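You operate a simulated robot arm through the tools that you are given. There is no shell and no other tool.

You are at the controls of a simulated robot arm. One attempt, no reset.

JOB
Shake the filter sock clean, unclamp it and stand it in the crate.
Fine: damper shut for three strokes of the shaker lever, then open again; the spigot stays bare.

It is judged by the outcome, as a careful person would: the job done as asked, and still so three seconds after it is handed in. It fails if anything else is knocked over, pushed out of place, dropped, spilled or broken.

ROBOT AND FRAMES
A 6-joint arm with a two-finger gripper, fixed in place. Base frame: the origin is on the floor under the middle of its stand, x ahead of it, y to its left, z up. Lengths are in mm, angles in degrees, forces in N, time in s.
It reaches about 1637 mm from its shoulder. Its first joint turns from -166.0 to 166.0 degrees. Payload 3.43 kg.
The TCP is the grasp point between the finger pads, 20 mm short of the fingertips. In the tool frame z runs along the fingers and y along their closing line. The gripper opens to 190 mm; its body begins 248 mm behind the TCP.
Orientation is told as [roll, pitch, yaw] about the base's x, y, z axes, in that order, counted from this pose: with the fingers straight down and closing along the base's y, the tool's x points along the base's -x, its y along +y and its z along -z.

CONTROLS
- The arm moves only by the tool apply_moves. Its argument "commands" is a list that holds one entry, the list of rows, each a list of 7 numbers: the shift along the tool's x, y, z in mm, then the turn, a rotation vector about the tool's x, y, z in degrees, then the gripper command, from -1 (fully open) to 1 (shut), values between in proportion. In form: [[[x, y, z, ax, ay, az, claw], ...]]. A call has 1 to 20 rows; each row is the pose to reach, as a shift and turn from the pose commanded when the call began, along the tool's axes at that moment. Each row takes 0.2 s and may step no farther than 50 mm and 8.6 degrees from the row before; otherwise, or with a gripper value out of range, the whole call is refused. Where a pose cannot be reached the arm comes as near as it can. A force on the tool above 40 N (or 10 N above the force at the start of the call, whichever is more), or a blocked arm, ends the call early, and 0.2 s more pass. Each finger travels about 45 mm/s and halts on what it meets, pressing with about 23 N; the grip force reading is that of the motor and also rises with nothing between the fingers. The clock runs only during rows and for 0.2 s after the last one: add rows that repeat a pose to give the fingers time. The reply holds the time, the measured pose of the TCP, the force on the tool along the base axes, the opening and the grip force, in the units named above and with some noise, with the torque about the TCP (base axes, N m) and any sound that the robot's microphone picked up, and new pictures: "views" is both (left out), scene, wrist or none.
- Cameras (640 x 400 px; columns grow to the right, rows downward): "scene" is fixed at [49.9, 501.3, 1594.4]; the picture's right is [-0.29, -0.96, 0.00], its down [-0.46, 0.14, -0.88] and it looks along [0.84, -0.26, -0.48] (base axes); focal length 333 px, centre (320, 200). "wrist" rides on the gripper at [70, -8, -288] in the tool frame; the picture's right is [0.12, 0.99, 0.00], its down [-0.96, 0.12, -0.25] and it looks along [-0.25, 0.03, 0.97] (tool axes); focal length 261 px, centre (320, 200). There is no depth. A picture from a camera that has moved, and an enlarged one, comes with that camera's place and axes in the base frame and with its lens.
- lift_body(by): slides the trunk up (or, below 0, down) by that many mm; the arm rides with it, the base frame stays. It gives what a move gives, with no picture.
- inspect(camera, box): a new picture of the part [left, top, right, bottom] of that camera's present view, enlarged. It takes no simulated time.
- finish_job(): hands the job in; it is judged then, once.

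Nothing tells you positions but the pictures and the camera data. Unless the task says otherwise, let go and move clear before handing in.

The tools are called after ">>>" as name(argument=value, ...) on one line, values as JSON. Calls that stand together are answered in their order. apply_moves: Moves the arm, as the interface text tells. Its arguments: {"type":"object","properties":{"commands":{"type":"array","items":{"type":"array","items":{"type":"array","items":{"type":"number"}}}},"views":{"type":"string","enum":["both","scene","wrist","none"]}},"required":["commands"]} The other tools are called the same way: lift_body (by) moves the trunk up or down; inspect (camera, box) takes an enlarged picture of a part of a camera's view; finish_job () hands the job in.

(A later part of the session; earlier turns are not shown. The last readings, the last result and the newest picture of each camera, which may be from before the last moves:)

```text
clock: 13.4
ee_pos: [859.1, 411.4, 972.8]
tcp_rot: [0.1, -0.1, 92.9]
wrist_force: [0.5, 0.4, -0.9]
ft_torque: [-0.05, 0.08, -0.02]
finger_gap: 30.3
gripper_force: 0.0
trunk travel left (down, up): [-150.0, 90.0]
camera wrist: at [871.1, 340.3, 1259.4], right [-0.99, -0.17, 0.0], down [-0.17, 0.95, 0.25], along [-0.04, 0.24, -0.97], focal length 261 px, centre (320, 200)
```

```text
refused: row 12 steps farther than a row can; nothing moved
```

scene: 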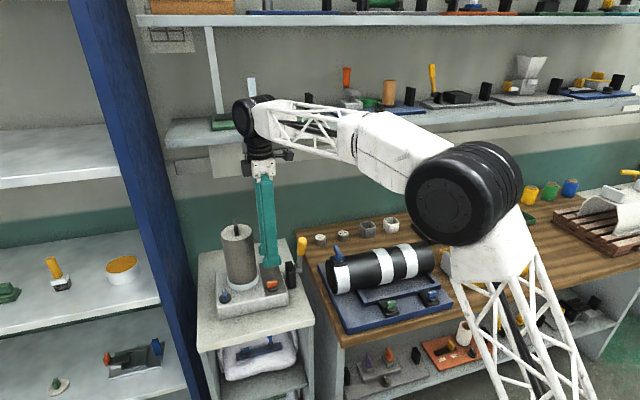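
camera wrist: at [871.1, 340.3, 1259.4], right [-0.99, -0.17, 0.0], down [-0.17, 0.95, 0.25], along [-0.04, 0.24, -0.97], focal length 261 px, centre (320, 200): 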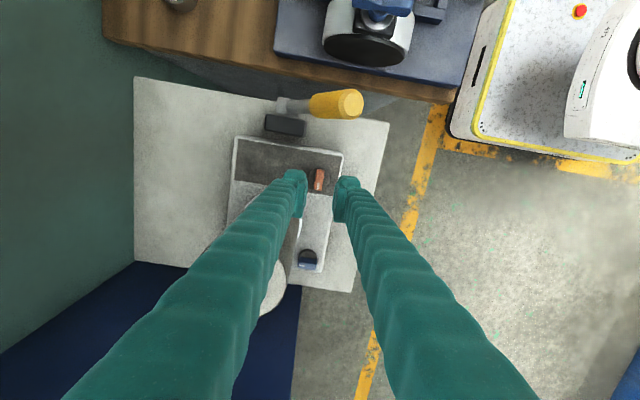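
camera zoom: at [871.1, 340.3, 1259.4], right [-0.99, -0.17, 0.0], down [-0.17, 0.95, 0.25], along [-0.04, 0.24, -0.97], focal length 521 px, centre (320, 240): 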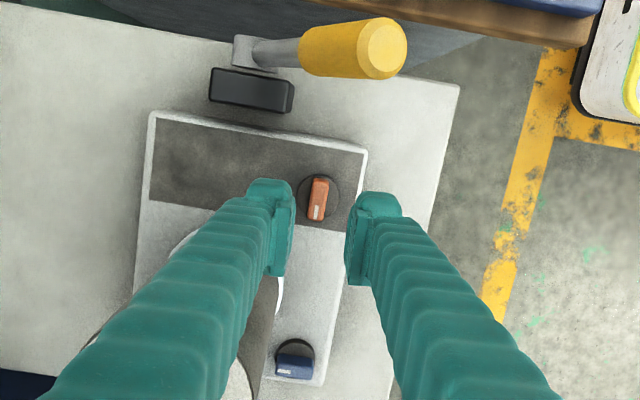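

>>> apply_moves(commands=[[[0, 0, -40, 0, 0, 0, 0.4], [0, 0, -80, 0, 0, 8, 0.4], [0, 0, -112, 0, 0, 16, 0.4], [20, 0, -115, 0, 0, 24.5, 0.4], [40, 0, -115, 0, 0, 33, 0.4], [60, 2, -115, 0, 0, 41.5, 0.4], [80, 4, -115, 0, 0, 50, 0.4], [95, 6, -115, 0, 0, 58.5, 0.4], [100, 8, -115, 0, 0, 67, 0.4], [100, 10, -115, 0, 0, 75.5, 0.4], [100, 10, -115, 0, 0, 84, 0.4], [100, 10, -115, 0, 0, 92.4, 0.4], [100, 10, -115, 0, 0, 92.9, 0.4]]])

>>> inspect(camera="wrist", box=[220, 100, 420, 260])

>>> inspect(camera="scene", box=[200, 190, 340, 320])

```text
clock: 16.2
ee_pos: [855.1, 309.3, 1087.8]
tcp_rot: [0.0, 0.0, 0.1]
wrist_force: [0.2, -1.2, 0.1]
ft_torque: [-0.02, -0.04, 0.0]
finger_gap: 57.1
gripper_force: 0.1
trunk travel left (down, up): [-150.0, 90.0]
camera wrist: at [784.3, 301.5, 1374.9], right [-0.12, 0.99, 0.0], down [0.96, 0.12, 0.25], along [0.25, 0.03, -0.97], focal length 261 px, centre (320, 200)
```

scene: 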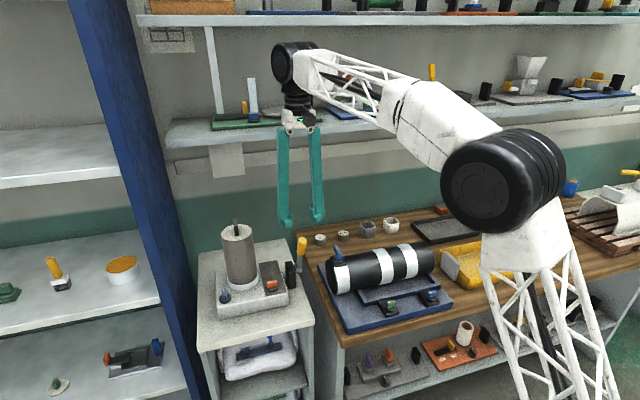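
wrist: 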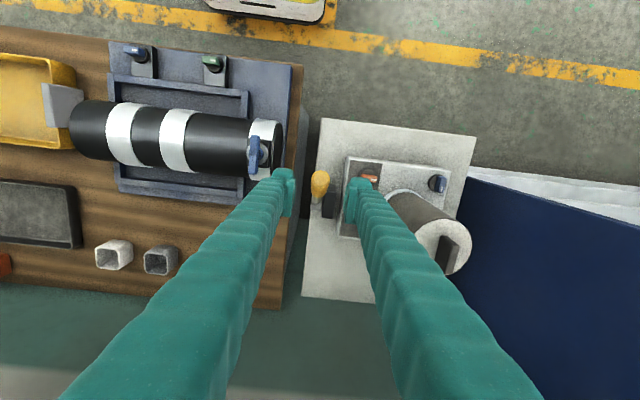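

```text
2.50 times, centred on (320, 180) of wrist
camera zoom: at [784.3, 301.5, 1374.9], right [-0.12, 0.99, 0.0], down [0.96, 0.12, 0.25], along [0.25, 0.03, -0.97], focal length 652 px, centre (320, 250)
```

zoom: 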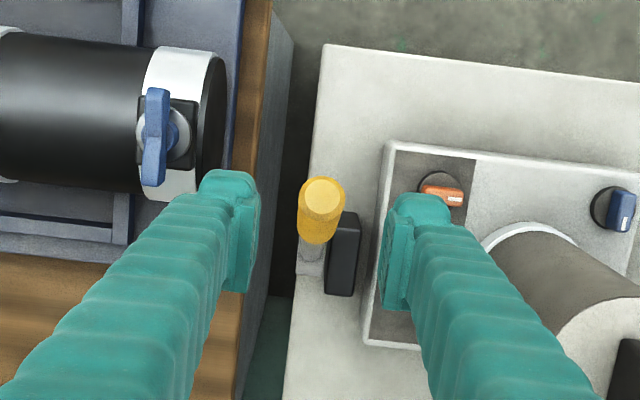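

```text
3.08 times, centred on (270, 255) of scene
camera zoom: at [49.9, 501.3, 1594.4], right [-0.29, -0.96, 0.0], down [-0.46, 0.14, -0.88], along [0.84, -0.26, -0.48], focal length 1025 px, centre (474, 31)
```

zoom: 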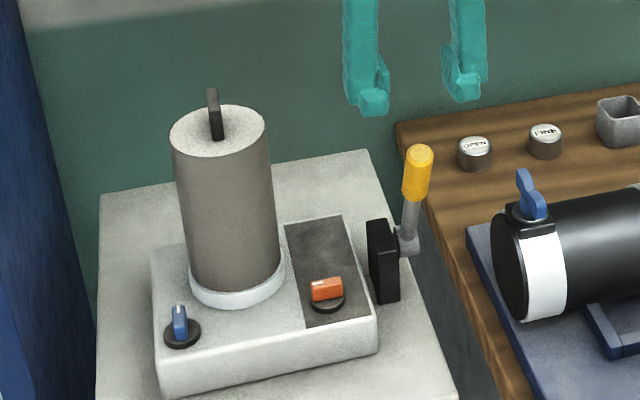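

The grip lies centred between the pads at y≈311. I descend so the pads straddle the yellow handle and then close on it.

>>> apply_moves(commands=[[[-1, 1.5, 30, 0, 0, 0, 0.4], [-2, 1.5, 60, 0, 0, 0, 0.4], [-2, 1.5, 80, 0, 0, 0, 0.4], [-2, 1.5, 97, 0, 0, 0, 0.4], [-2, 1.5, 97, 0, 0, 0, 0.4]]])

>>> inspect(camera="scene", box=[250, 210, 340, 300])

>>> inspect(camera="wrist", box=[240, 110, 400, 250])

```text
clock: 17.4
ee_pos: [856.8, 311.1, 990.3]
tcp_rot: [0.1, 0.0, 0.2]
wrist_force: [-0.6, -0.7, 0.4]
ft_torque: [0.01, 0.01, -0.02]
finger_gap: 56.9
gripper_force: 0.0
trunk travel left (down, up): [-150.0, 90.0]
camera wrist: at [786.6, 303.2, 1277.4], right [-0.12, 0.99, 0.0], down [0.96, 0.12, 0.25], along [0.25, 0.03, -0.97], focal length 261 px, centre (320, 200)
```

scene: 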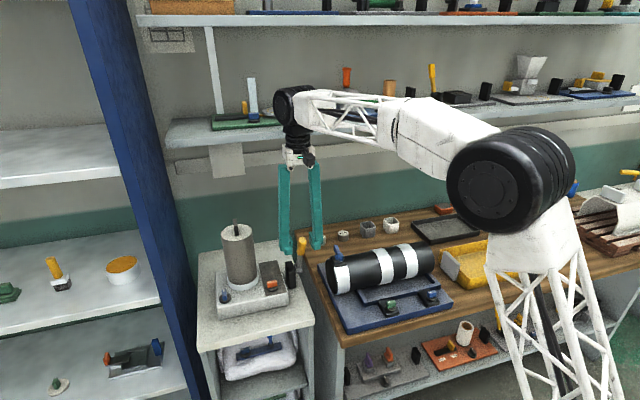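
wrist: 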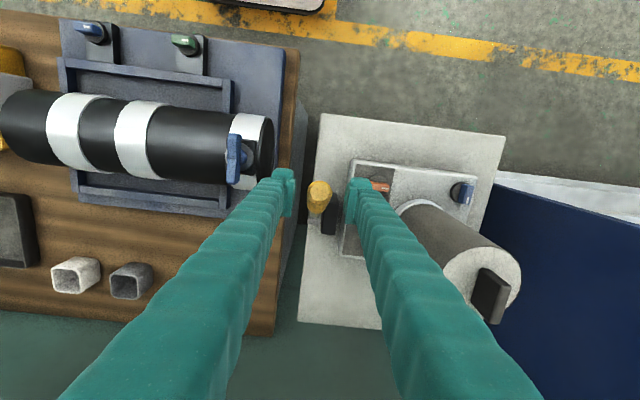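

```text
4.44 times, centred on (295, 255) of scene
camera zoom: at [49.9, 501.3, 1594.4], right [-0.29, -0.96, 0.0], down [-0.46, 0.14, -0.88], along [0.84, -0.26, -0.48], focal length 1481 px, centre (431, -44)
```

zoom: 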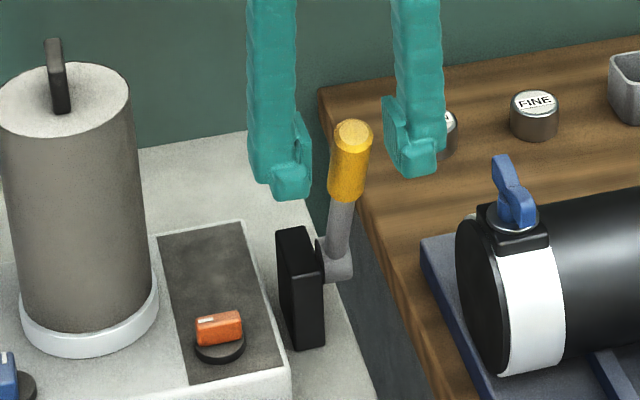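

```text
2.86 times, centred on (320, 180) of wrist
camera zoom: at [786.6, 303.2, 1277.4], right [-0.12, 0.99, 0.0], down [0.96, 0.12, 0.25], along [0.25, 0.03, -0.97], focal length 745 px, centre (320, 257)
```

zoom: 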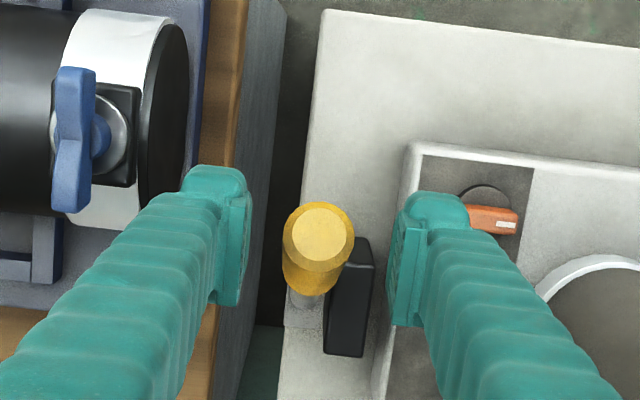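

The grip is centred between the pads. Closing now.

>>> apply_moves(commands=[[[0, 0, 0, 0, 0, 0, 1], [0, 0, 0, 0, 0, 0, 1], [0, 0, 0, 0, 0, 0, 1], [0, 0, 0, 0, 0, 0, 1], [0, 0, 0, 0, 0, 0, 1]]], views="none")

>>> inspect(camera="scene", box=[250, 210, 340, 300])

```text
clock: 18.6
ee_pos: [857.1, 310.0, 990.6]
tcp_rot: [0.1, 0.0, 0.1]
wrist_force: [-4.1, -12.4, -2.3]
ft_torque: [-0.11, 0.24, -0.07]
finger_gap: 23.6
gripper_force: 44.7
trunk travel left (down, up): [-150.0, 90.0]
```

```text
4.44 times, centred on (295, 255) of scene
camera zoom: at [49.9, 501.3, 1594.4], right [-0.29, -0.96, 0.0], down [-0.46, 0.14, -0.88], along [0.84, -0.26, -0.48], focal length 1481 px, centre (431, -44)
```

zoom: 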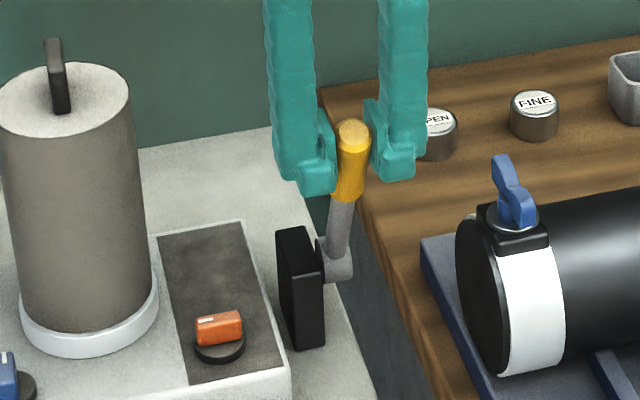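

The grip is held. I'll swing it slowly away from the robot along its arc, checking forces as it goes.

>>> apply_moves(commands=[[[-5, -1, -2.2, 0, 0, 0, 1], [-10.5, -1, -4.2, 0, 0, 0, 1], [-17, -1, -6.5, 0, 0, 0, 1], [-23.3, -1, -8.3, 0, 0, 0, 1]]], views="none")

>>> inspect(camera="scene", box=[250, 210, 340, 300])

```text
clock: 19.1
ee_pos: [858.5, 310.5, 991.2]
tcp_rot: [-0.2, 0.6, 0.2]
wrist_force: [-19.4, -3.5, -4.1]
ft_torque: [-0.04, -0.16, -0.05]
finger_gap: 23.6
gripper_force: 45.1
trunk travel left (down, up): [-150.0, 90.0]
stopped in row 2: the force on the tool passed its limit at 44 N (the readings are from after the stop); the commanded pose is now the measured one
```

```text
4.44 times, centred on (295, 255) of scene
camera zoom: at [49.9, 501.3, 1594.4], right [-0.29, -0.96, 0.0], down [-0.46, 0.14, -0.88], along [0.84, -0.26, -0.48], focal length 1481 px, centre (431, -44)
```

zoom: 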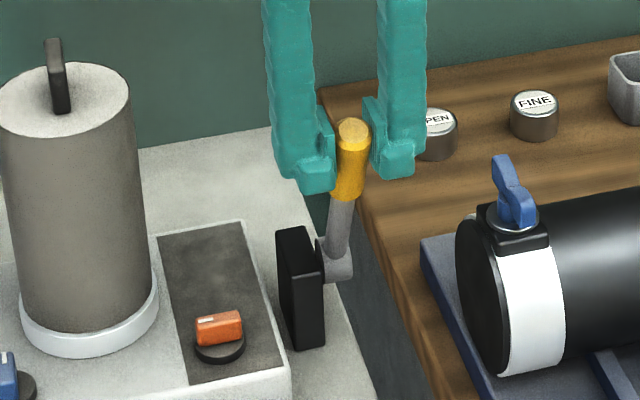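

It is solidly blocked going away from the robot, so that's its rest stop. I'll try the stroke toward the robot.

>>> apply_moves(commands=[[[3, 0, 1.5, 0, 0, 0, 1], [8, 0, 4, 0, 0, 0, 1], [13, 0, 7, 0, 0, 0, 1], [16, 0, 8.8, 0, 0, 0, 1]]], views="none")

>>> inspect(camera="scene", box=[250, 210, 340, 300])

```text
clock: 20.1
ee_pos: [844.2, 310.4, 983.6]
tcp_rot: [-0.1, 0.4, 0.2]
wrist_force: [5.7, 6.7, 9.5]
ft_torque: [0.06, -1.44, -0.15]
finger_gap: 23.9
gripper_force: 45.3
trunk travel left (down, up): [-150.0, 90.0]
```

```text
4.44 times, centred on (295, 255) of scene
camera zoom: at [49.9, 501.3, 1594.4], right [-0.29, -0.96, 0.0], down [-0.46, 0.14, -0.88], along [0.84, -0.26, -0.48], focal length 1481 px, centre (431, -44)
```

zoom: 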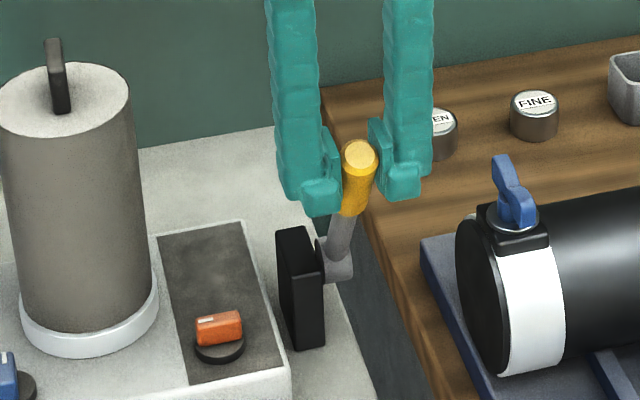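

It moves this way; the lever also wants the tool to tilt with it. I'll follow the arc while pitching the tool along, watching for the far stop.

>>> apply_moves(commands=[[[3, 0, 2, 0, -5, 0, 1], [12.2, 0, 7.9, 0, -9, 0, 1], [17.5, 0, 11.8, 0, -12, 0, 1], [22.9, 0, 16, 0, -15, 0, 1]]], views="none")

>>> inspect(camera="scene", box=[250, 210, 340, 300])

```text
clock: 21.1
ee_pos: [822.0, 309.8, 966.0]
tcp_rot: [-0.2, -14.6, 0.1]
wrist_force: [-7.7, 6.4, -3.0]
ft_torque: [0.13, 1.46, -0.16]
finger_gap: 23.5
gripper_force: 44.9
trunk travel left (down, up): [-150.0, 90.0]
```

```text
4.44 times, centred on (295, 255) of scene
camera zoom: at [49.9, 501.3, 1594.4], right [-0.29, -0.96, 0.0], down [-0.46, 0.14, -0.88], along [0.84, -0.26, -0.48], focal length 1481 px, centre (431, -44)
```

zoom: 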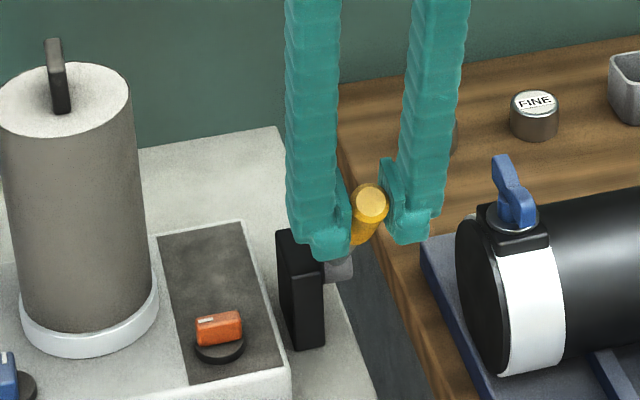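

The lever has swung about 16° and keeps going. I continue following it toward the far stop.

>>> apply_moves(commands=[[[5.6, 0, 2.9, 0, -1, 0, 1], [11.3, 0, 5.8, 0, -3, 0, 1], [16.8, 0, 9.4, 0, -5.5, 0, 1], [22.4, 0, 13.1, 0, -8, 0, 1]]], views="none")

>>> inspect(camera="scene", box=[250, 210, 340, 300])

```text
clock: 22.1
ee_pos: [803.1, 310.2, 948.0]
tcp_rot: [-0.1, -22.6, 0.2]
wrist_force: [0.5, 5.9, 6.6]
ft_torque: [0.16, -0.76, -0.14]
finger_gap: 24.0
gripper_force: 45.5
trunk travel left (down, up): [-150.0, 90.0]
```

```text
4.44 times, centred on (295, 255) of scene
camera zoom: at [49.9, 501.3, 1594.4], right [-0.29, -0.96, 0.0], down [-0.46, 0.14, -0.88], along [0.84, -0.26, -0.48], focal length 1481 px, centre (431, -44)
```

zoom: 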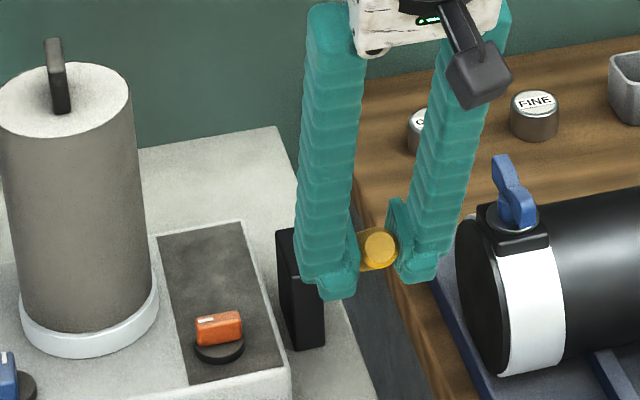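

No stop yet at about 50° of lean. I keep following in small steps.

>>> apply_moves(commands=[[[5.7, 0, 3.3, 0, -3, 0, 1], [11.4, 0, 6.6, 0, -6, 0, 1], [16.9, 0, 10.3, 0, -8.5, 0, 1], [22.3, 0, 14.2, 0, -11, 0, 1]]], views="none")

>>> inspect(camera="scene", box=[250, 210, 340, 300])

```text
clock: 23.1
ee_pos: [787.7, 310.1, 927.5]
tcp_rot: [-0.1, -33.7, 0.2]
wrist_force: [-14.2, 5.0, 5.5]
ft_torque: [0.11, 0.47, -0.1]
finger_gap: 23.7
gripper_force: 44.9
trunk travel left (down, up): [-150.0, 90.0]
```

```text
4.44 times, centred on (295, 255) of scene
camera zoom: at [49.9, 501.3, 1594.4], right [-0.29, -0.96, 0.0], down [-0.46, 0.14, -0.88], along [0.84, -0.26, -0.48], focal length 1481 px, centre (431, -44)
```

zoom: 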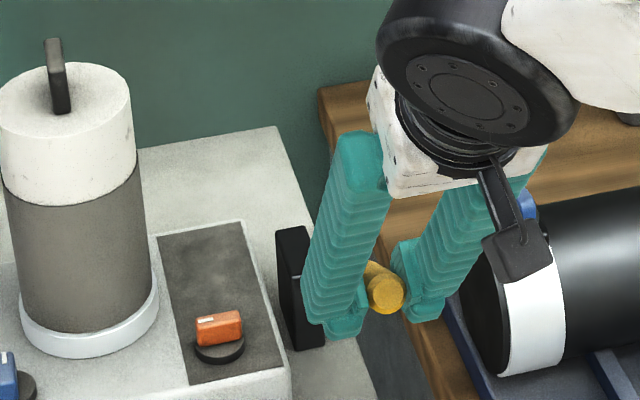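

The top third of the sock has turned clean white, so that was exactly one counted stroke. I return the lever along the same arc to its rest stop.

>>> apply_moves(commands=[[[-5.8, 0, -2.2, 0, 2.5, 0, 1], [-11.7, 0, -4.2, 0, 5, 0, 1], [-18, 0, -6.5, 0, 7.5, 0, 1], [-24.3, 0, -8.5, 0, 10, 0, 1], [-30.7, 0, -10.2, 0, 12.5, 0, 1], [-37.2, 0, -11.6, 0, 15, 0, 1], [-43.7, 0, -12.8, 0, 17.5, 0, 1], [-50.3, 0, -13.7, 0, 20, 0, 1], [-56.9, 0, -14.2, 0, 22.5, 0, 1], [-63.6, 0, -14.5, 0, 25, 0, 1], [-70.3, 0, -14.5, 0, 27.5, 0, 1], [-77, 0, -14.3, 0, 30, 0, 1], [-83, 0, -13.7, 0, 32, 0, 1], [-88.8, 0, -13, 0, 33.7, 0, 1]]], views="none")

>>> inspect(camera="scene", box=[200, 200, 340, 310])

```text
clock: 26.1
ee_pos: [854.1, 310.4, 987.9]
tcp_rot: [-0.2, 0.2, 0.2]
wrist_force: [0.0, 4.1, -3.4]
ft_torque: [0.02, 0.36, -0.16]
finger_gap: 23.8
gripper_force: 45.4
trunk travel left (down, up): [-150.0, 90.0]
```

```text
3.64 times, centred on (270, 255) of scene
camera zoom: at [49.9, 501.3, 1594.4], right [-0.29, -0.96, 0.0], down [-0.46, 0.14, -0.88], along [0.84, -0.26, -0.48], focal length 1211 px, centre (502, 0)
```

zoom: 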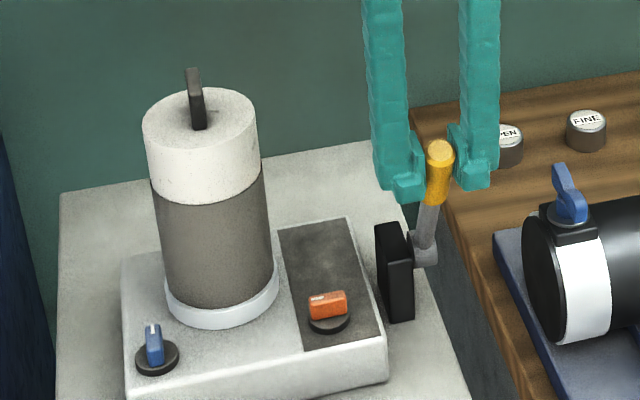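

The lever is back near rest with one third clean. I seat it at the rest stop and do the second stroke along the same arc.

>>> apply_moves(commands=[[[-3, 0, -1.8, 0, 0, 0, 1], [3.3, 0, 2, 0, -1.5, 0, 1], [10.3, 0, 5.8, 0, -4.5, 0, 1], [16.1, 0, 9.3, 0, -7, 0, 1], [21.6, 0, 13, 0, -9.5, 0, 1], [26.9, 0, 16.9, 0, -12, 0, 1], [32.1, 0, 21.1, 0, -14.5, 0, 1], [37.1, 0, 25.5, 0, -17, 0, 1], [41.9, 0, 30.1, 0, -19.5, 0, 1], [46.5, 0, 34.9, 0, -22, 0, 1], [50.9, 0, 39.9, 0, -24.5, 0, 1], [55.1, 0, 45.1, 0, -27, 0, 1], [59, 0, 50.4, 0, -29.5, 0, 1], [62.7, 0, 56, 0, -32, 0, 1], [66.2, 0, 61.6, 0, -34, 0, 1]]], views="none")

>>> inspect(camera="scene", box=[200, 200, 340, 310])

```text
clock: 29.3
ee_pos: [789.1, 309.5, 928.3]
tcp_rot: [-0.1, -34.0, 0.3]
wrist_force: [-17.7, -0.3, 14.7]
ft_torque: [0.1, -0.4, -0.19]
finger_gap: 23.7
gripper_force: 45.1
trunk travel left (down, up): [-150.0, 90.0]
```

```text
3.64 times, centred on (270, 255) of scene
camera zoom: at [49.9, 501.3, 1594.4], right [-0.29, -0.96, 0.0], down [-0.46, 0.14, -0.88], along [0.84, -0.26, -0.48], focal length 1211 px, centre (502, 0)
```

zoom: 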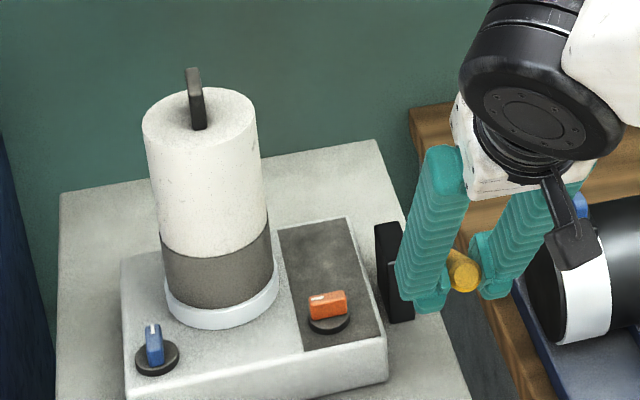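

Two thirds are clean now. I return the lever to rest again.

>>> apply_moves(commands=[[[-5.8, 0, -2.2, 0, 2.5, 0, 1], [-11.7, 0, -4.2, 0, 5, 0, 1], [-18, 0, -6.5, 0, 7.5, 0, 1], [-24.3, 0, -8.5, 0, 10, 0, 1], [-30.7, 0, -10.2, 0, 12.5, 0, 1], [-37.2, 0, -11.6, 0, 15, 0, 1], [-43.7, 0, -12.8, 0, 17.5, 0, 1], [-50.3, 0, -13.7, 0, 20, 0, 1], [-56.9, 0, -14.2, 0, 22.5, 0, 1], [-63.6, 0, -14.5, 0, 25, 0, 1], [-70.3, 0, -14.5, 0, 27.5, 0, 1], [-77, 0, -14.3, 0, 30, 0, 1], [-83, 0, -13.7, 0, 32, 0, 1], [-88.8, 0, -13, 0, 34, 0, 1], [-91.5, 0, -13.4, 0, 34, 0, 1]]], views="none")

>>> inspect(camera="scene", box=[200, 200, 340, 310])

```text
clock: 32.5
ee_pos: [855.6, 309.8, 986.5]
tcp_rot: [-0.2, 0.3, 0.1]
wrist_force: [-8.1, 0.9, -4.6]
ft_torque: [0.0, 1.48, -0.13]
finger_gap: 24.0
gripper_force: 45.0
trunk travel left (down, up): [-150.0, 90.0]
```

```text
3.64 times, centred on (270, 255) of scene
camera zoom: at [49.9, 501.3, 1594.4], right [-0.29, -0.96, 0.0], down [-0.46, 0.14, -0.88], along [0.84, -0.26, -0.48], focal length 1211 px, centre (502, 0)
```

zoom: 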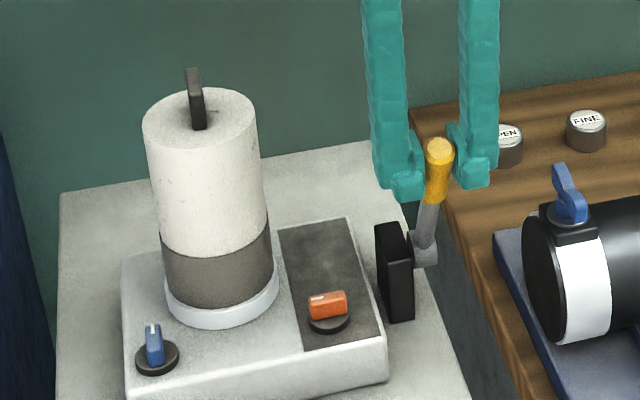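

Lever is back at rest. Now the third and last stroke.

>>> apply_moves(commands=[[[5.7, 0, 2.4, 0, -2, 0, 1], [12.7, 0, 6.2, 0, -4.5, 0, 1], [18.5, 0, 9.7, 0, -7, 0, 1], [24, 0, 13.4, 0, -9.5, 0, 1], [29.3, 0, 17.3, 0, -12, 0, 1], [34.5, 0, 21.5, 0, -14.5, 0, 1], [39.5, 0, 25.9, 0, -17, 0, 1], [44.3, 0, 30.5, 0, -19.5, 0, 1], [48.9, 0, 35.3, 0, -22, 0, 1], [53.3, 0, 40.3, 0, -24.5, 0, 1], [57.5, 0, 45.5, 0, -27, 0, 1], [61.4, 0, 50.8, 0, -29.5, 0, 1], [65.1, 0, 56.4, 0, -32, 0, 1], [68.6, 0, 62, 0, -34, 0, 1]]], views="none")

>>> inspect(camera="scene", box=[200, 200, 340, 310])

```text
clock: 35.5
ee_pos: [789.5, 309.5, 927.1]
tcp_rot: [-0.1, -34.0, 0.2]
wrist_force: [-7.6, -1.2, 8.6]
ft_torque: [0.1, -0.38, -0.2]
finger_gap: 23.7
gripper_force: 44.8
trunk travel left (down, up): [-150.0, 90.0]
```

```text
3.64 times, centred on (270, 255) of scene
camera zoom: at [49.9, 501.3, 1594.4], right [-0.29, -0.96, 0.0], down [-0.46, 0.14, -0.88], along [0.84, -0.26, -0.48], focal length 1211 px, centre (502, 0)
```

zoom: 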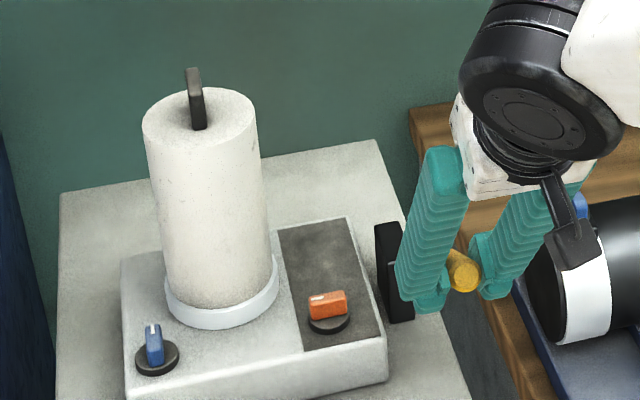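

The whole sock is white now: three strokes done. I return the lever to rest.

>>> apply_moves(commands=[[[-5.8, 0, -2.2, 0, 2.5, 0, 1], [-11.7, 0, -4.2, 0, 5, 0, 1], [-18, 0, -6.5, 0, 7.5, 0, 1], [-24.3, 0, -8.5, 0, 10, 0, 1], [-30.7, 0, -10.2, 0, 12.5, 0, 1], [-37.2, 0, -11.6, 0, 15, 0, 1], [-43.7, 0, -12.8, 0, 17.5, 0, 1], [-50.3, 0, -13.7, 0, 20, 0, 1], [-56.9, 0, -14.2, 0, 22.5, 0, 1], [-63.6, 0, -14.5, 0, 25, 0, 1], [-70.3, 0, -14.5, 0, 27.5, 0, 1], [-77, 0, -14.3, 0, 30, 0, 1], [-83, 0, -13.7, 0, 32, 0, 1], [-88.8, 0, -13, 0, 34, 0, 1], [-91.5, 0, -13.4, 0, 34, 0, 1]]], views="none")

>>> inspect(camera="scene", box=[200, 200, 340, 310])

```text
clock: 38.7
ee_pos: [855.6, 309.9, 987.4]
tcp_rot: [-0.2, 0.3, 0.2]
wrist_force: [-7.2, -3.3, -5.2]
ft_torque: [-0.02, 1.45, -0.1]
finger_gap: 23.7
gripper_force: 45.3
trunk travel left (down, up): [-150.0, 90.0]
```

```text
3.64 times, centred on (270, 255) of scene
camera zoom: at [49.9, 501.3, 1594.4], right [-0.29, -0.96, 0.0], down [-0.46, 0.14, -0.88], along [0.84, -0.26, -0.48], focal length 1211 px, centre (502, 0)
```

zoom: 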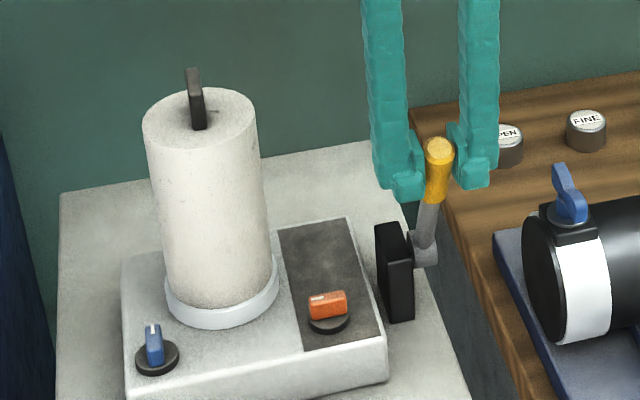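

All clean with the lever at rest. I release it, rise, and turn back to the orange knob's orientation to open the damper again.

>>> apply_moves(commands=[[[0, 0, 0, 0, 0, 0, 0.4], [0, 0, 0, 0, 0, 0, 0.4], [0, 0, 0, 0, 0, 0, 0.4], [0, 0, -40, 0, 0, 0, 0.4], [0, 0, -80, 0, 0, 0, 0.4], [0, 0, -105, 0, 0, 0, 0.5], [0, 30, -105, 0, 0, -8.5, 0.68], [0, 60, -105, 0, 0, -17, 0.68], [-2, 85, -105, 0, 0, -25.5, 0.68], [-3, 100, -105, 0, 0, -34, 0.68], [-3, 100, -105, 0, 0, -42.5, 0.68], [-3, 100, -105, 0, 0, -51, 0.68], [-3, 100, -105, 0, 0, -59.5, 0.68], [-3, 100, -105, 0, 0, -68, 0.68], [-3, 100, -105, 0, 0, -76.5, 0.68], [-3, 100, -105, 0, 0, -85, 0.68], [-3, 100, -105, 0, 0, -90, 0.68]]])

>>> inspect(camera="wrist", box=[220, 100, 420, 260])

>>> inspect(camera="scene", box=[200, 200, 340, 310])

```text
clock: 42.3
ee_pos: [859.1, 411.0, 1093.4]
tcp_rot: [0.1, 0.1, 90.3]
wrist_force: [-0.2, -0.7, 0.1]
ft_torque: [-0.01, 0.0, 0.06]
finger_gap: 30.6
gripper_force: 0.1
trunk travel left (down, up): [-150.0, 90.0]
camera wrist: at [868.6, 341.0, 1379.7], right [-0.99, -0.12, 0.0], down [-0.12, 0.96, 0.25], along [-0.03, 0.24, -0.97], focal length 261 px, centre (320, 200)
```

scene: 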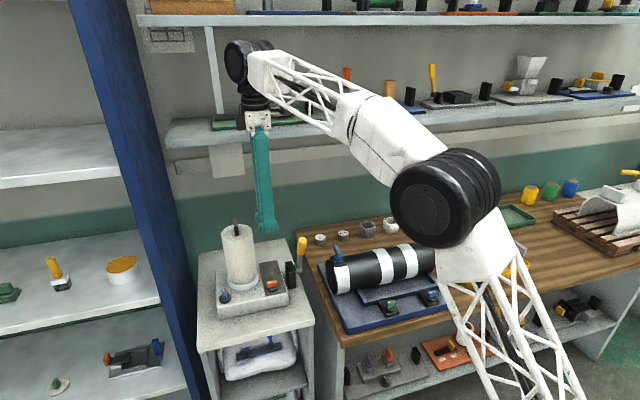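
wrist: 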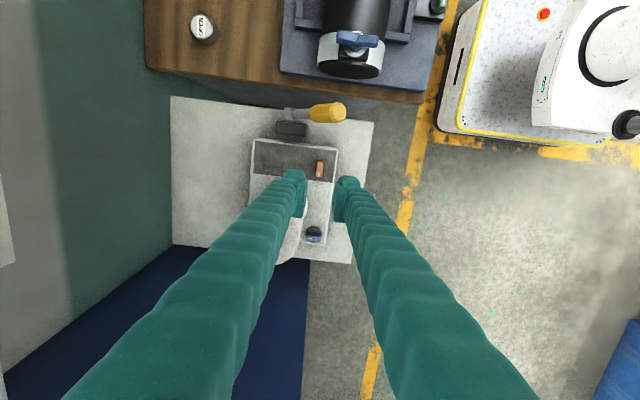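

```text
2.50 times, centred on (320, 180) of wrist
camera zoom: at [868.6, 341.0, 1379.7], right [-0.99, -0.12, 0.0], down [-0.12, 0.96, 0.25], along [-0.03, 0.24, -0.97], focal length 652 px, centre (320, 250)
```

zoom: 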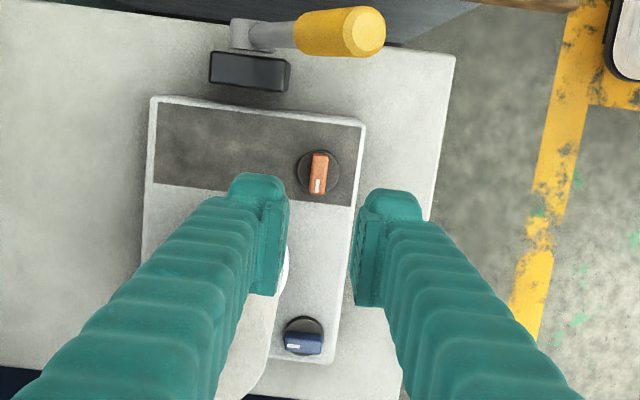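

```text
3.64 times, centred on (270, 255) of scene
camera zoom: at [49.9, 501.3, 1594.4], right [-0.29, -0.96, 0.0], down [-0.46, 0.14, -0.88], along [0.84, -0.26, -0.48], focal length 1211 px, centre (502, 0)
```

zoom: 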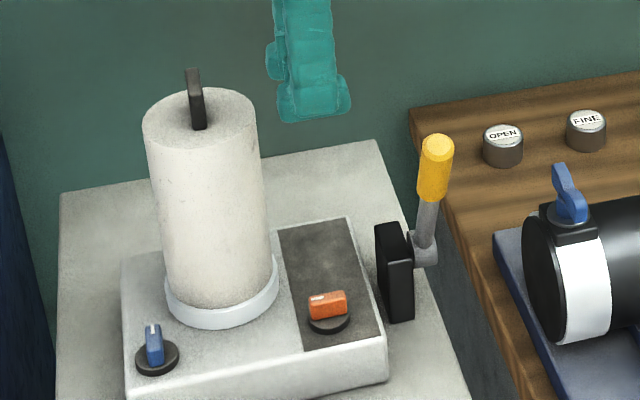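

Lever stands at rest and the sock is clean. I descend on the orange knob with the pads closing along x.

>>> apply_moves(commands=[[[0, 0, 40, 0, 0, -1, 0.68], [0, -1, 80, 0, 0, -2, 0.68], [0, -1, 120, 0, 0, -2, 0.68], [0, -1, 160, 0, 0, -2, 0.68], [0, -1, 190, 0, 0, -2, 0.68], [0, -1, 210, 0, 0, -2, 0.68], [0, -1, 220, 0, 0, -2, 0.68], [0, -1, 220, 0, 0, -2, 1], [0, -1, 220, 0, 0, -2, 1], [0, -1, 220, 0, 0, -2, 1], [0, -1, 220, 0, 0, -2, 1]]], views="wrist")

>>> inspect(camera="scene", box=[240, 250, 300, 310])

```text
clock: 44.7
ee_pos: [860.8, 410.2, 872.1]
tcp_rot: [0.1, 0.1, 92.2]
wrist_force: [8.2, 2.9, 0.5]
ft_torque: [0.04, -0.06, -0.07]
finger_gap: 12.3
gripper_force: 45.0
trunk travel left (down, up): [-150.0, 90.0]
camera wrist: at [871.5, 340.5, 1159.4], right [-0.99, -0.16, 0.0], down [-0.15, 0.96, 0.25], along [-0.04, 0.24, -0.97], focal length 261 px, centre (320, 200)
```

wrist: 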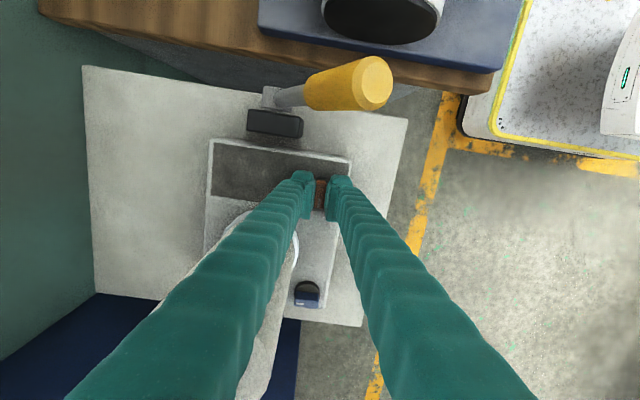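

```text
6.67 times, centred on (270, 280) of scene
camera zoom: at [49.9, 501.3, 1594.4], right [-0.29, -0.96, 0.0], down [-0.46, 0.14, -0.88], along [0.84, -0.26, -0.48], focal length 2221 px, centre (653, -333)
```

zoom: 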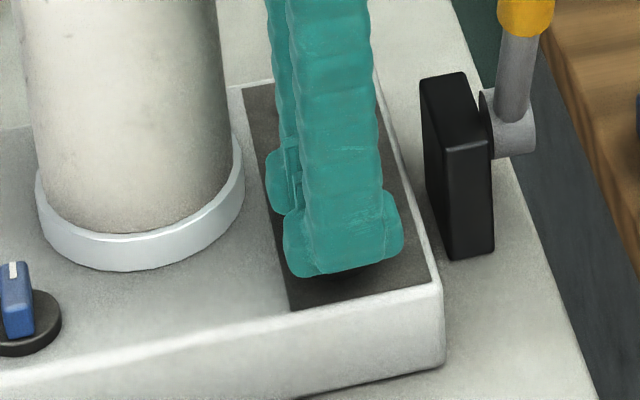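

Knob gripped. I turn it clockwise back toward its original open position.

>>> apply_moves(commands=[[[0, 0, 0, 0, 0, 8, 1], [0, 0, 0, 0, 0, 16, 1], [0, 0, 0, 0, 0, 24, 1], [0, 0, 0, 0, 0, 32, 1], [0, 0, 0, 0, 0, 40, 1], [0, 0, 0, 0, 0, 48, 1], [0, 0, 0, 0, 0, 56, 1], [0, 0, 0, 0, 0, 64, 1], [0, 0, 0, 0, 0, 72, 1], [0, 0, 0, 0, 0, 80, 1], [0, 0, 0, 0, 0, 86, 1], [0, 0, 0, 0, 0, 91, 1]]], views="none")

```text
clock: 47.3
ee_pos: [860.7, 410.2, 872.6]
tcp_rot: [-0.1, 0.0, 1.2]
wrist_force: [-4.3, -1.9, -2.8]
ft_torque: [-0.03, 0.17, -0.03]
finger_gap: 11.7
gripper_force: 45.6
trunk travel left (down, up): [-150.0, 90.0]
```

>>> apply_moves(commands=[[[0, 0, 0, 0, 0, 3, 1], [0, 0, 0, 0, 0, 6, 1]]], views="none")

```text
clock: 47.9
ee_pos: [858.9, 410.4, 873.3]
tcp_rot: [-0.2, 0.1, -4.7]
wrist_force: [-8.5, -2.6, -3.9]
ft_torque: [-0.04, -0.08, 1.34]
finger_gap: 12.2
gripper_force: 45.1
trunk travel left (down, up): [-150.0, 90.0]
```

The damper knob is back at its original stop (torque rise past it). I relax the twist, release, lift, and back away in −x to look at it and the blue knob.

>>> apply_moves(commands=[[[0, 0, 0, 0, 0, -4.5, 1], [0, 0, 0, 0, 0, -4.5, 0.68], [0, 0, 0, 0, 0, -4.5, 0.68], [0, 0, 0, 0, 0, -4.5, 0.68], [0, 0, -20, 0, 0, -4.5, 0.68], [0, 0, -60, 0, 0, -4.5, 0.68], [20, 0, -90, 0, 0, -4.5, 0.68], [60, 0, -100, 0, 0, -4.5, 0.68], [60, 40, -100, 0, 0, -4.5, 0.68], [60, 80, -100, 0, 0, -4.5, 0.68], [60, 120, -100, 0, 0, -4.5, 0.68], [60, 145, -100, 0, 0, -4.5, 0.68]]])

>>> inspect(camera="wrist", box=[200, 120, 440, 280])

>>> inspect(camera="scene", box=[200, 200, 340, 310])

```text
clock: 50.5
ee_pos: [812.5, 560.7, 974.5]
tcp_rot: [0.0, 0.1, -0.3]
wrist_force: [0.1, -1.2, 0.4]
ft_torque: [0.11, 0.0, -0.01]
finger_gap: 30.5
gripper_force: 0.1
trunk travel left (down, up): [-150.0, 90.0]
camera wrist: at [742.7, 552.5, 1260.7], right [-0.11, 0.99, 0.0], down [0.96, 0.11, 0.25], along [0.24, 0.03, -0.97], focal length 261 px, centre (320, 200)
```

scene: 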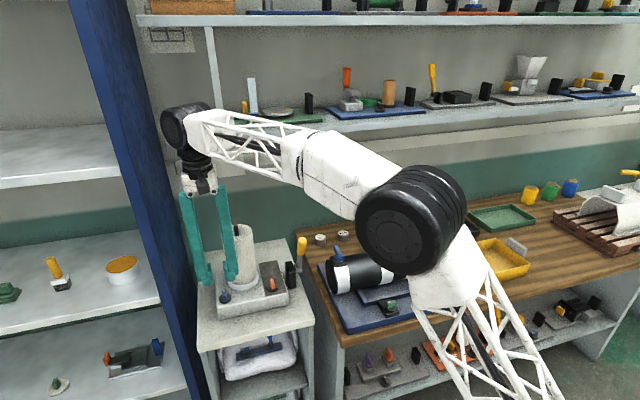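
wrist: 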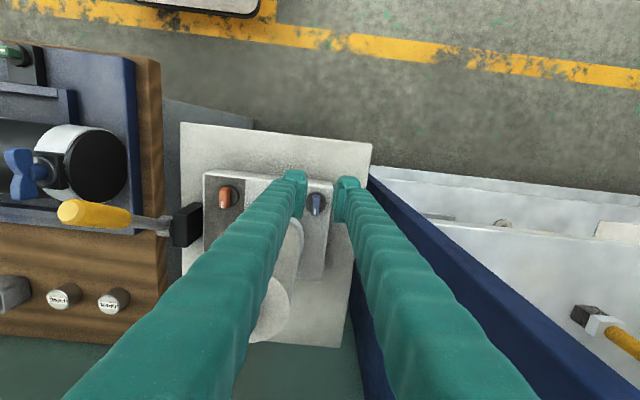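

```text
2.50 times, centred on (320, 200) of wrist
camera zoom: at [742.7, 552.5, 1260.7], right [-0.11, 0.99, 0.0], down [0.96, 0.11, 0.25], along [0.24, 0.03, -0.97], focal length 652 px, centre (320, 200)
```

zoom: 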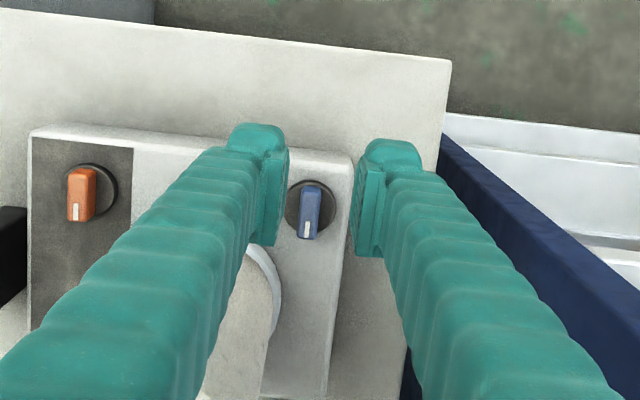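

```text
3.64 times, centred on (270, 255) of scene
camera zoom: at [49.9, 501.3, 1594.4], right [-0.29, -0.96, 0.0], down [-0.46, 0.14, -0.88], along [0.84, -0.26, -0.48], focal length 1211 px, centre (502, 0)
```

zoom: 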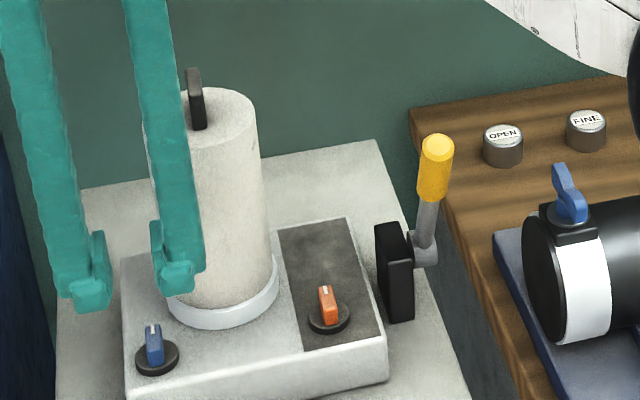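

The damper knob is back in its original open position. The blue clamp knob sits at about (855, 558.7), close to the ring, so I'll grip its rear half from slightly behind to keep the fingers off the sock.

>>> apply_moves(commands=[[[-18, -1, 0, 0, 0, 0, 0.68], [-35, -2, 20, 0, 0, 0, 0.68], [-35, -2, 50, 0, 0, 0, 0.68]]])

>>> inspect(camera="wrist", box=[240, 120, 400, 260])

>>> inspect(camera="scene", box=[190, 240, 280, 310])

```text
clock: 51.3
ee_pos: [847.6, 557.4, 922.7]
tcp_rot: [-0.1, 0.1, -0.3]
wrist_force: [-1.0, 0.1, -0.1]
ft_torque: [0.02, 0.0, 0.0]
finger_gap: 30.4
gripper_force: 0.0
trunk travel left (down, up): [-150.0, 90.0]
camera wrist: at [778.0, 550.4, 1209.3], right [-0.11, 0.99, 0.0], down [0.96, 0.11, 0.25], along [0.24, 0.03, -0.97], focal length 261 px, centre (320, 200)
```

scene: 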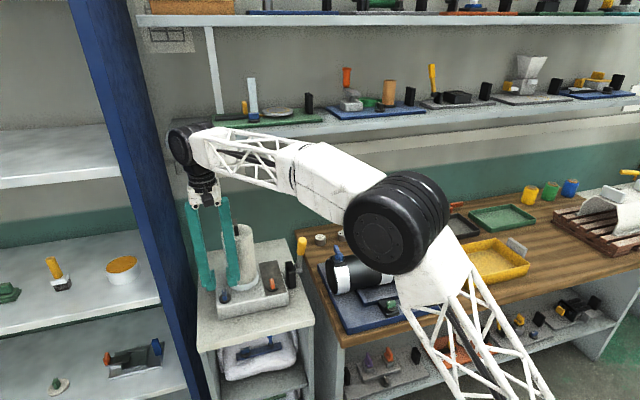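
wrist: 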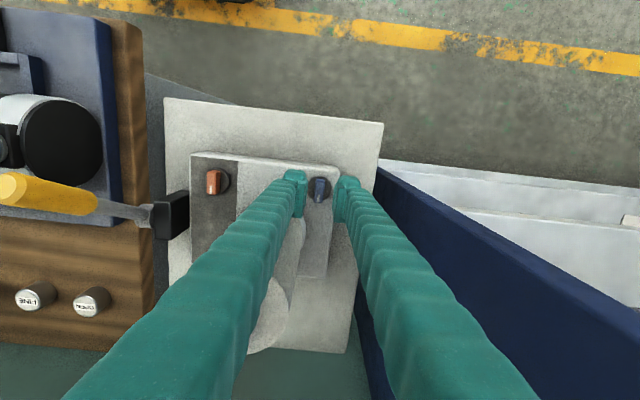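

```text
2.86 times, centred on (320, 190) of wrist
camera zoom: at [778.0, 550.4, 1209.3], right [-0.11, 0.99, 0.0], down [0.96, 0.11, 0.25], along [0.24, 0.03, -0.97], focal length 745 px, centre (320, 229)
```

zoom: 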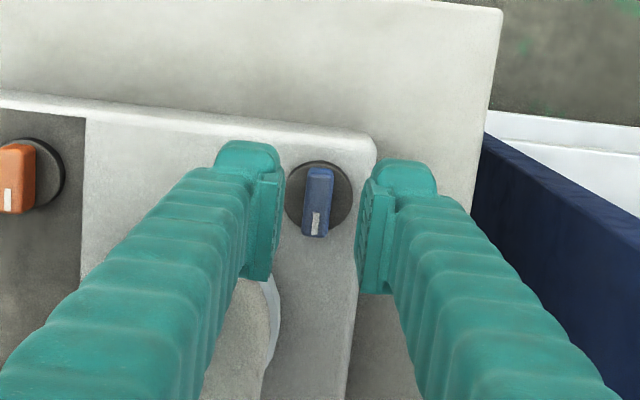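

```text
5.71 times, centred on (235, 275) of scene
camera zoom: at [49.9, 501.3, 1594.4], right [-0.29, -0.96, 0.0], down [-0.46, 0.14, -0.88], along [0.84, -0.26, -0.48], focal length 1904 px, centre (806, -229)
```

zoom: 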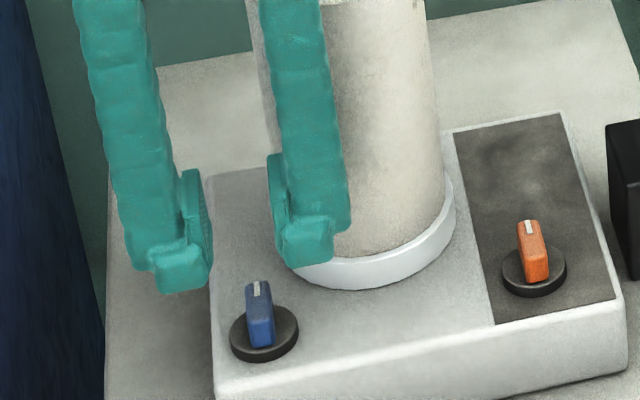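

The blue bar is centred between the pads. I descend the rest and close on it.

>>> apply_moves(commands=[[[0, 0.5, 20, 0, 0, 0, 0.68], [0, 0.5, 40, 0, 0, 0, 0.68], [0, 0.5, 49, 0, 0, 0, 0.68], [0, 0.5, 49, 0, 0, 0, 0.68], [0, 0.5, 49, 0, 0, 0, 1], [0, 0.5, 49, 0, 0, 0, 1], [0, 0.5, 49, 0, 0, 0, 1], [0, 0.5, 49, 0, 0, 0, 1]]], views="wrist")

>>> inspect(camera="scene", box=[190, 240, 280, 310])

```text
clock: 53.1
ee_pos: [848.3, 557.3, 874.5]
tcp_rot: [-0.2, 0.2, -0.3]
wrist_force: [-2.6, -3.9, -2.2]
ft_torque: [-0.06, 0.06, -0.05]
finger_gap: 11.4
gripper_force: 45.5
trunk travel left (down, up): [-150.0, 90.0]
camera wrist: at [777.6, 550.0, 1160.2], right [-0.11, 0.99, 0.0], down [0.96, 0.11, 0.24], along [0.24, 0.03, -0.97], focal length 261 px, centre (320, 200)
```

wrist: 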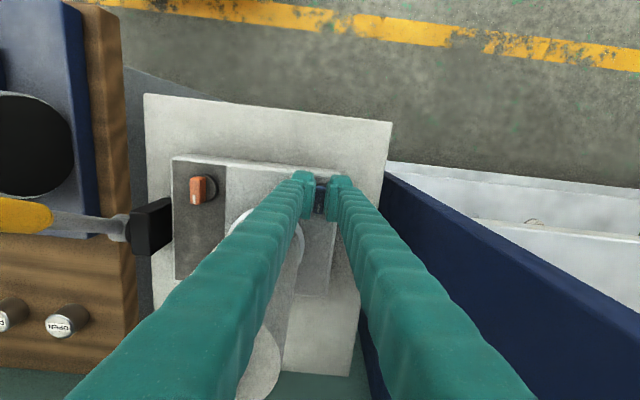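

```text
5.71 times, centred on (235, 275) of scene
camera zoom: at [49.9, 501.3, 1594.4], right [-0.29, -0.96, 0.0], down [-0.46, 0.14, -0.88], along [0.84, -0.26, -0.48], focal length 1904 px, centre (806, -229)
```

zoom: 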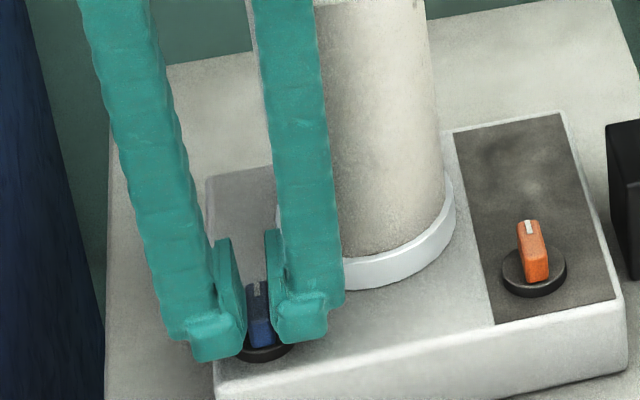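

Gripped. I test a small clockwise twist first, then counter-clockwise if it's stiff.

>>> apply_moves(commands=[[[0, 0, 0, 0, 0, 3, 1], [0, 0, 0, 0, 0, 5, 1]]], views="none")

```text
clock: 53.7
ee_pos: [847.5, 557.7, 874.4]
tcp_rot: [-0.2, 0.1, -5.3]
wrist_force: [-0.6, -4.7, -1.5]
ft_torque: [-0.04, -0.05, 1.19]
finger_gap: 11.6
gripper_force: 45.0
trunk travel left (down, up): [-150.0, 90.0]
```

It's against a stop clockwise, so it releases counter-clockwise. I turn it halfway about its own axis, keeping the fingers clear of the ring.

>>> apply_moves(commands=[[[0, 0, 0, 0, 0, -5.3, 1], [-0.2, -0.7, 0, 0, 0, -13.3, 1], [-0.3, -1.5, 0, 0, 0, -21.3, 1], [-0.7, -2.3, 0, 0, 0, -29.3, 1], [-1.3, -3.0, 0, 0, 0, -37.3, 1], [-1.8, -3.6, 0, 0, 0, -45.3, 1], [-2.3, -4.1, 0, 0, 0, -51.3, 1]]], views="wrist")

>>> inspect(camera="scene", box=[190, 240, 280, 310])

>>> inspect(camera="wrist", box=[240, 120, 400, 260])

```text
clock: 55.3
ee_pos: [849.2, 551.6, 874.1]
tcp_rot: [0.0, 0.2, 46.1]
wrist_force: [-4.6, -17.8, 1.6]
ft_torque: [-0.23, 0.04, -0.05]
finger_gap: 11.0
gripper_force: 43.7
trunk travel left (down, up): [-150.0, 90.0]
camera wrist: at [807.5, 496.1, 1160.9], right [-0.8, 0.6, 0.0], down [0.59, 0.77, 0.24], along [0.15, 0.19, -0.97], focal length 261 px, centre (320, 200)
```

wrist: 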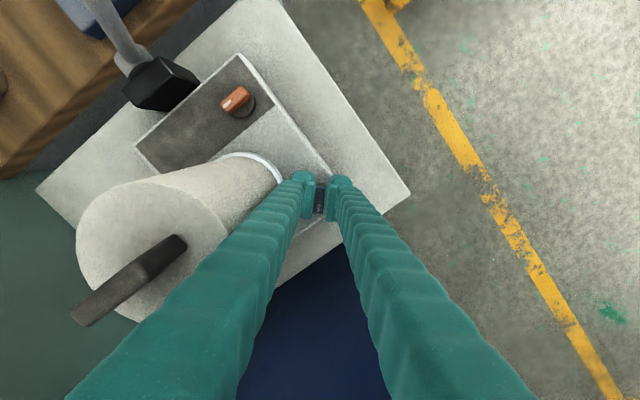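

```text
5.71 times, centred on (235, 275) of scene
camera zoom: at [49.9, 501.3, 1594.4], right [-0.29, -0.96, 0.0], down [-0.46, 0.14, -0.88], along [0.84, -0.26, -0.48], focal length 1904 px, centre (806, -229)
```

zoom: 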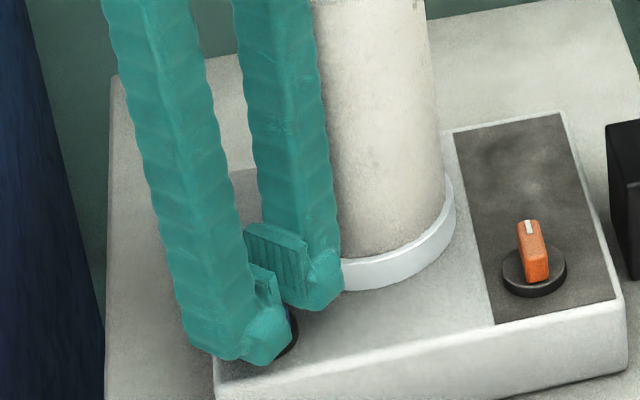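

```text
2.86 times, centred on (320, 190) of wrist
camera zoom: at [807.5, 496.1, 1160.9], right [-0.8, 0.6, 0.0], down [0.59, 0.77, 0.24], along [0.15, 0.19, -0.97], focal length 745 px, centre (320, 229)
```

zoom: 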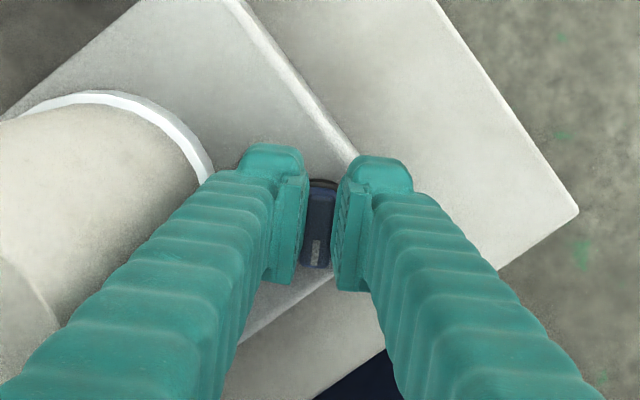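

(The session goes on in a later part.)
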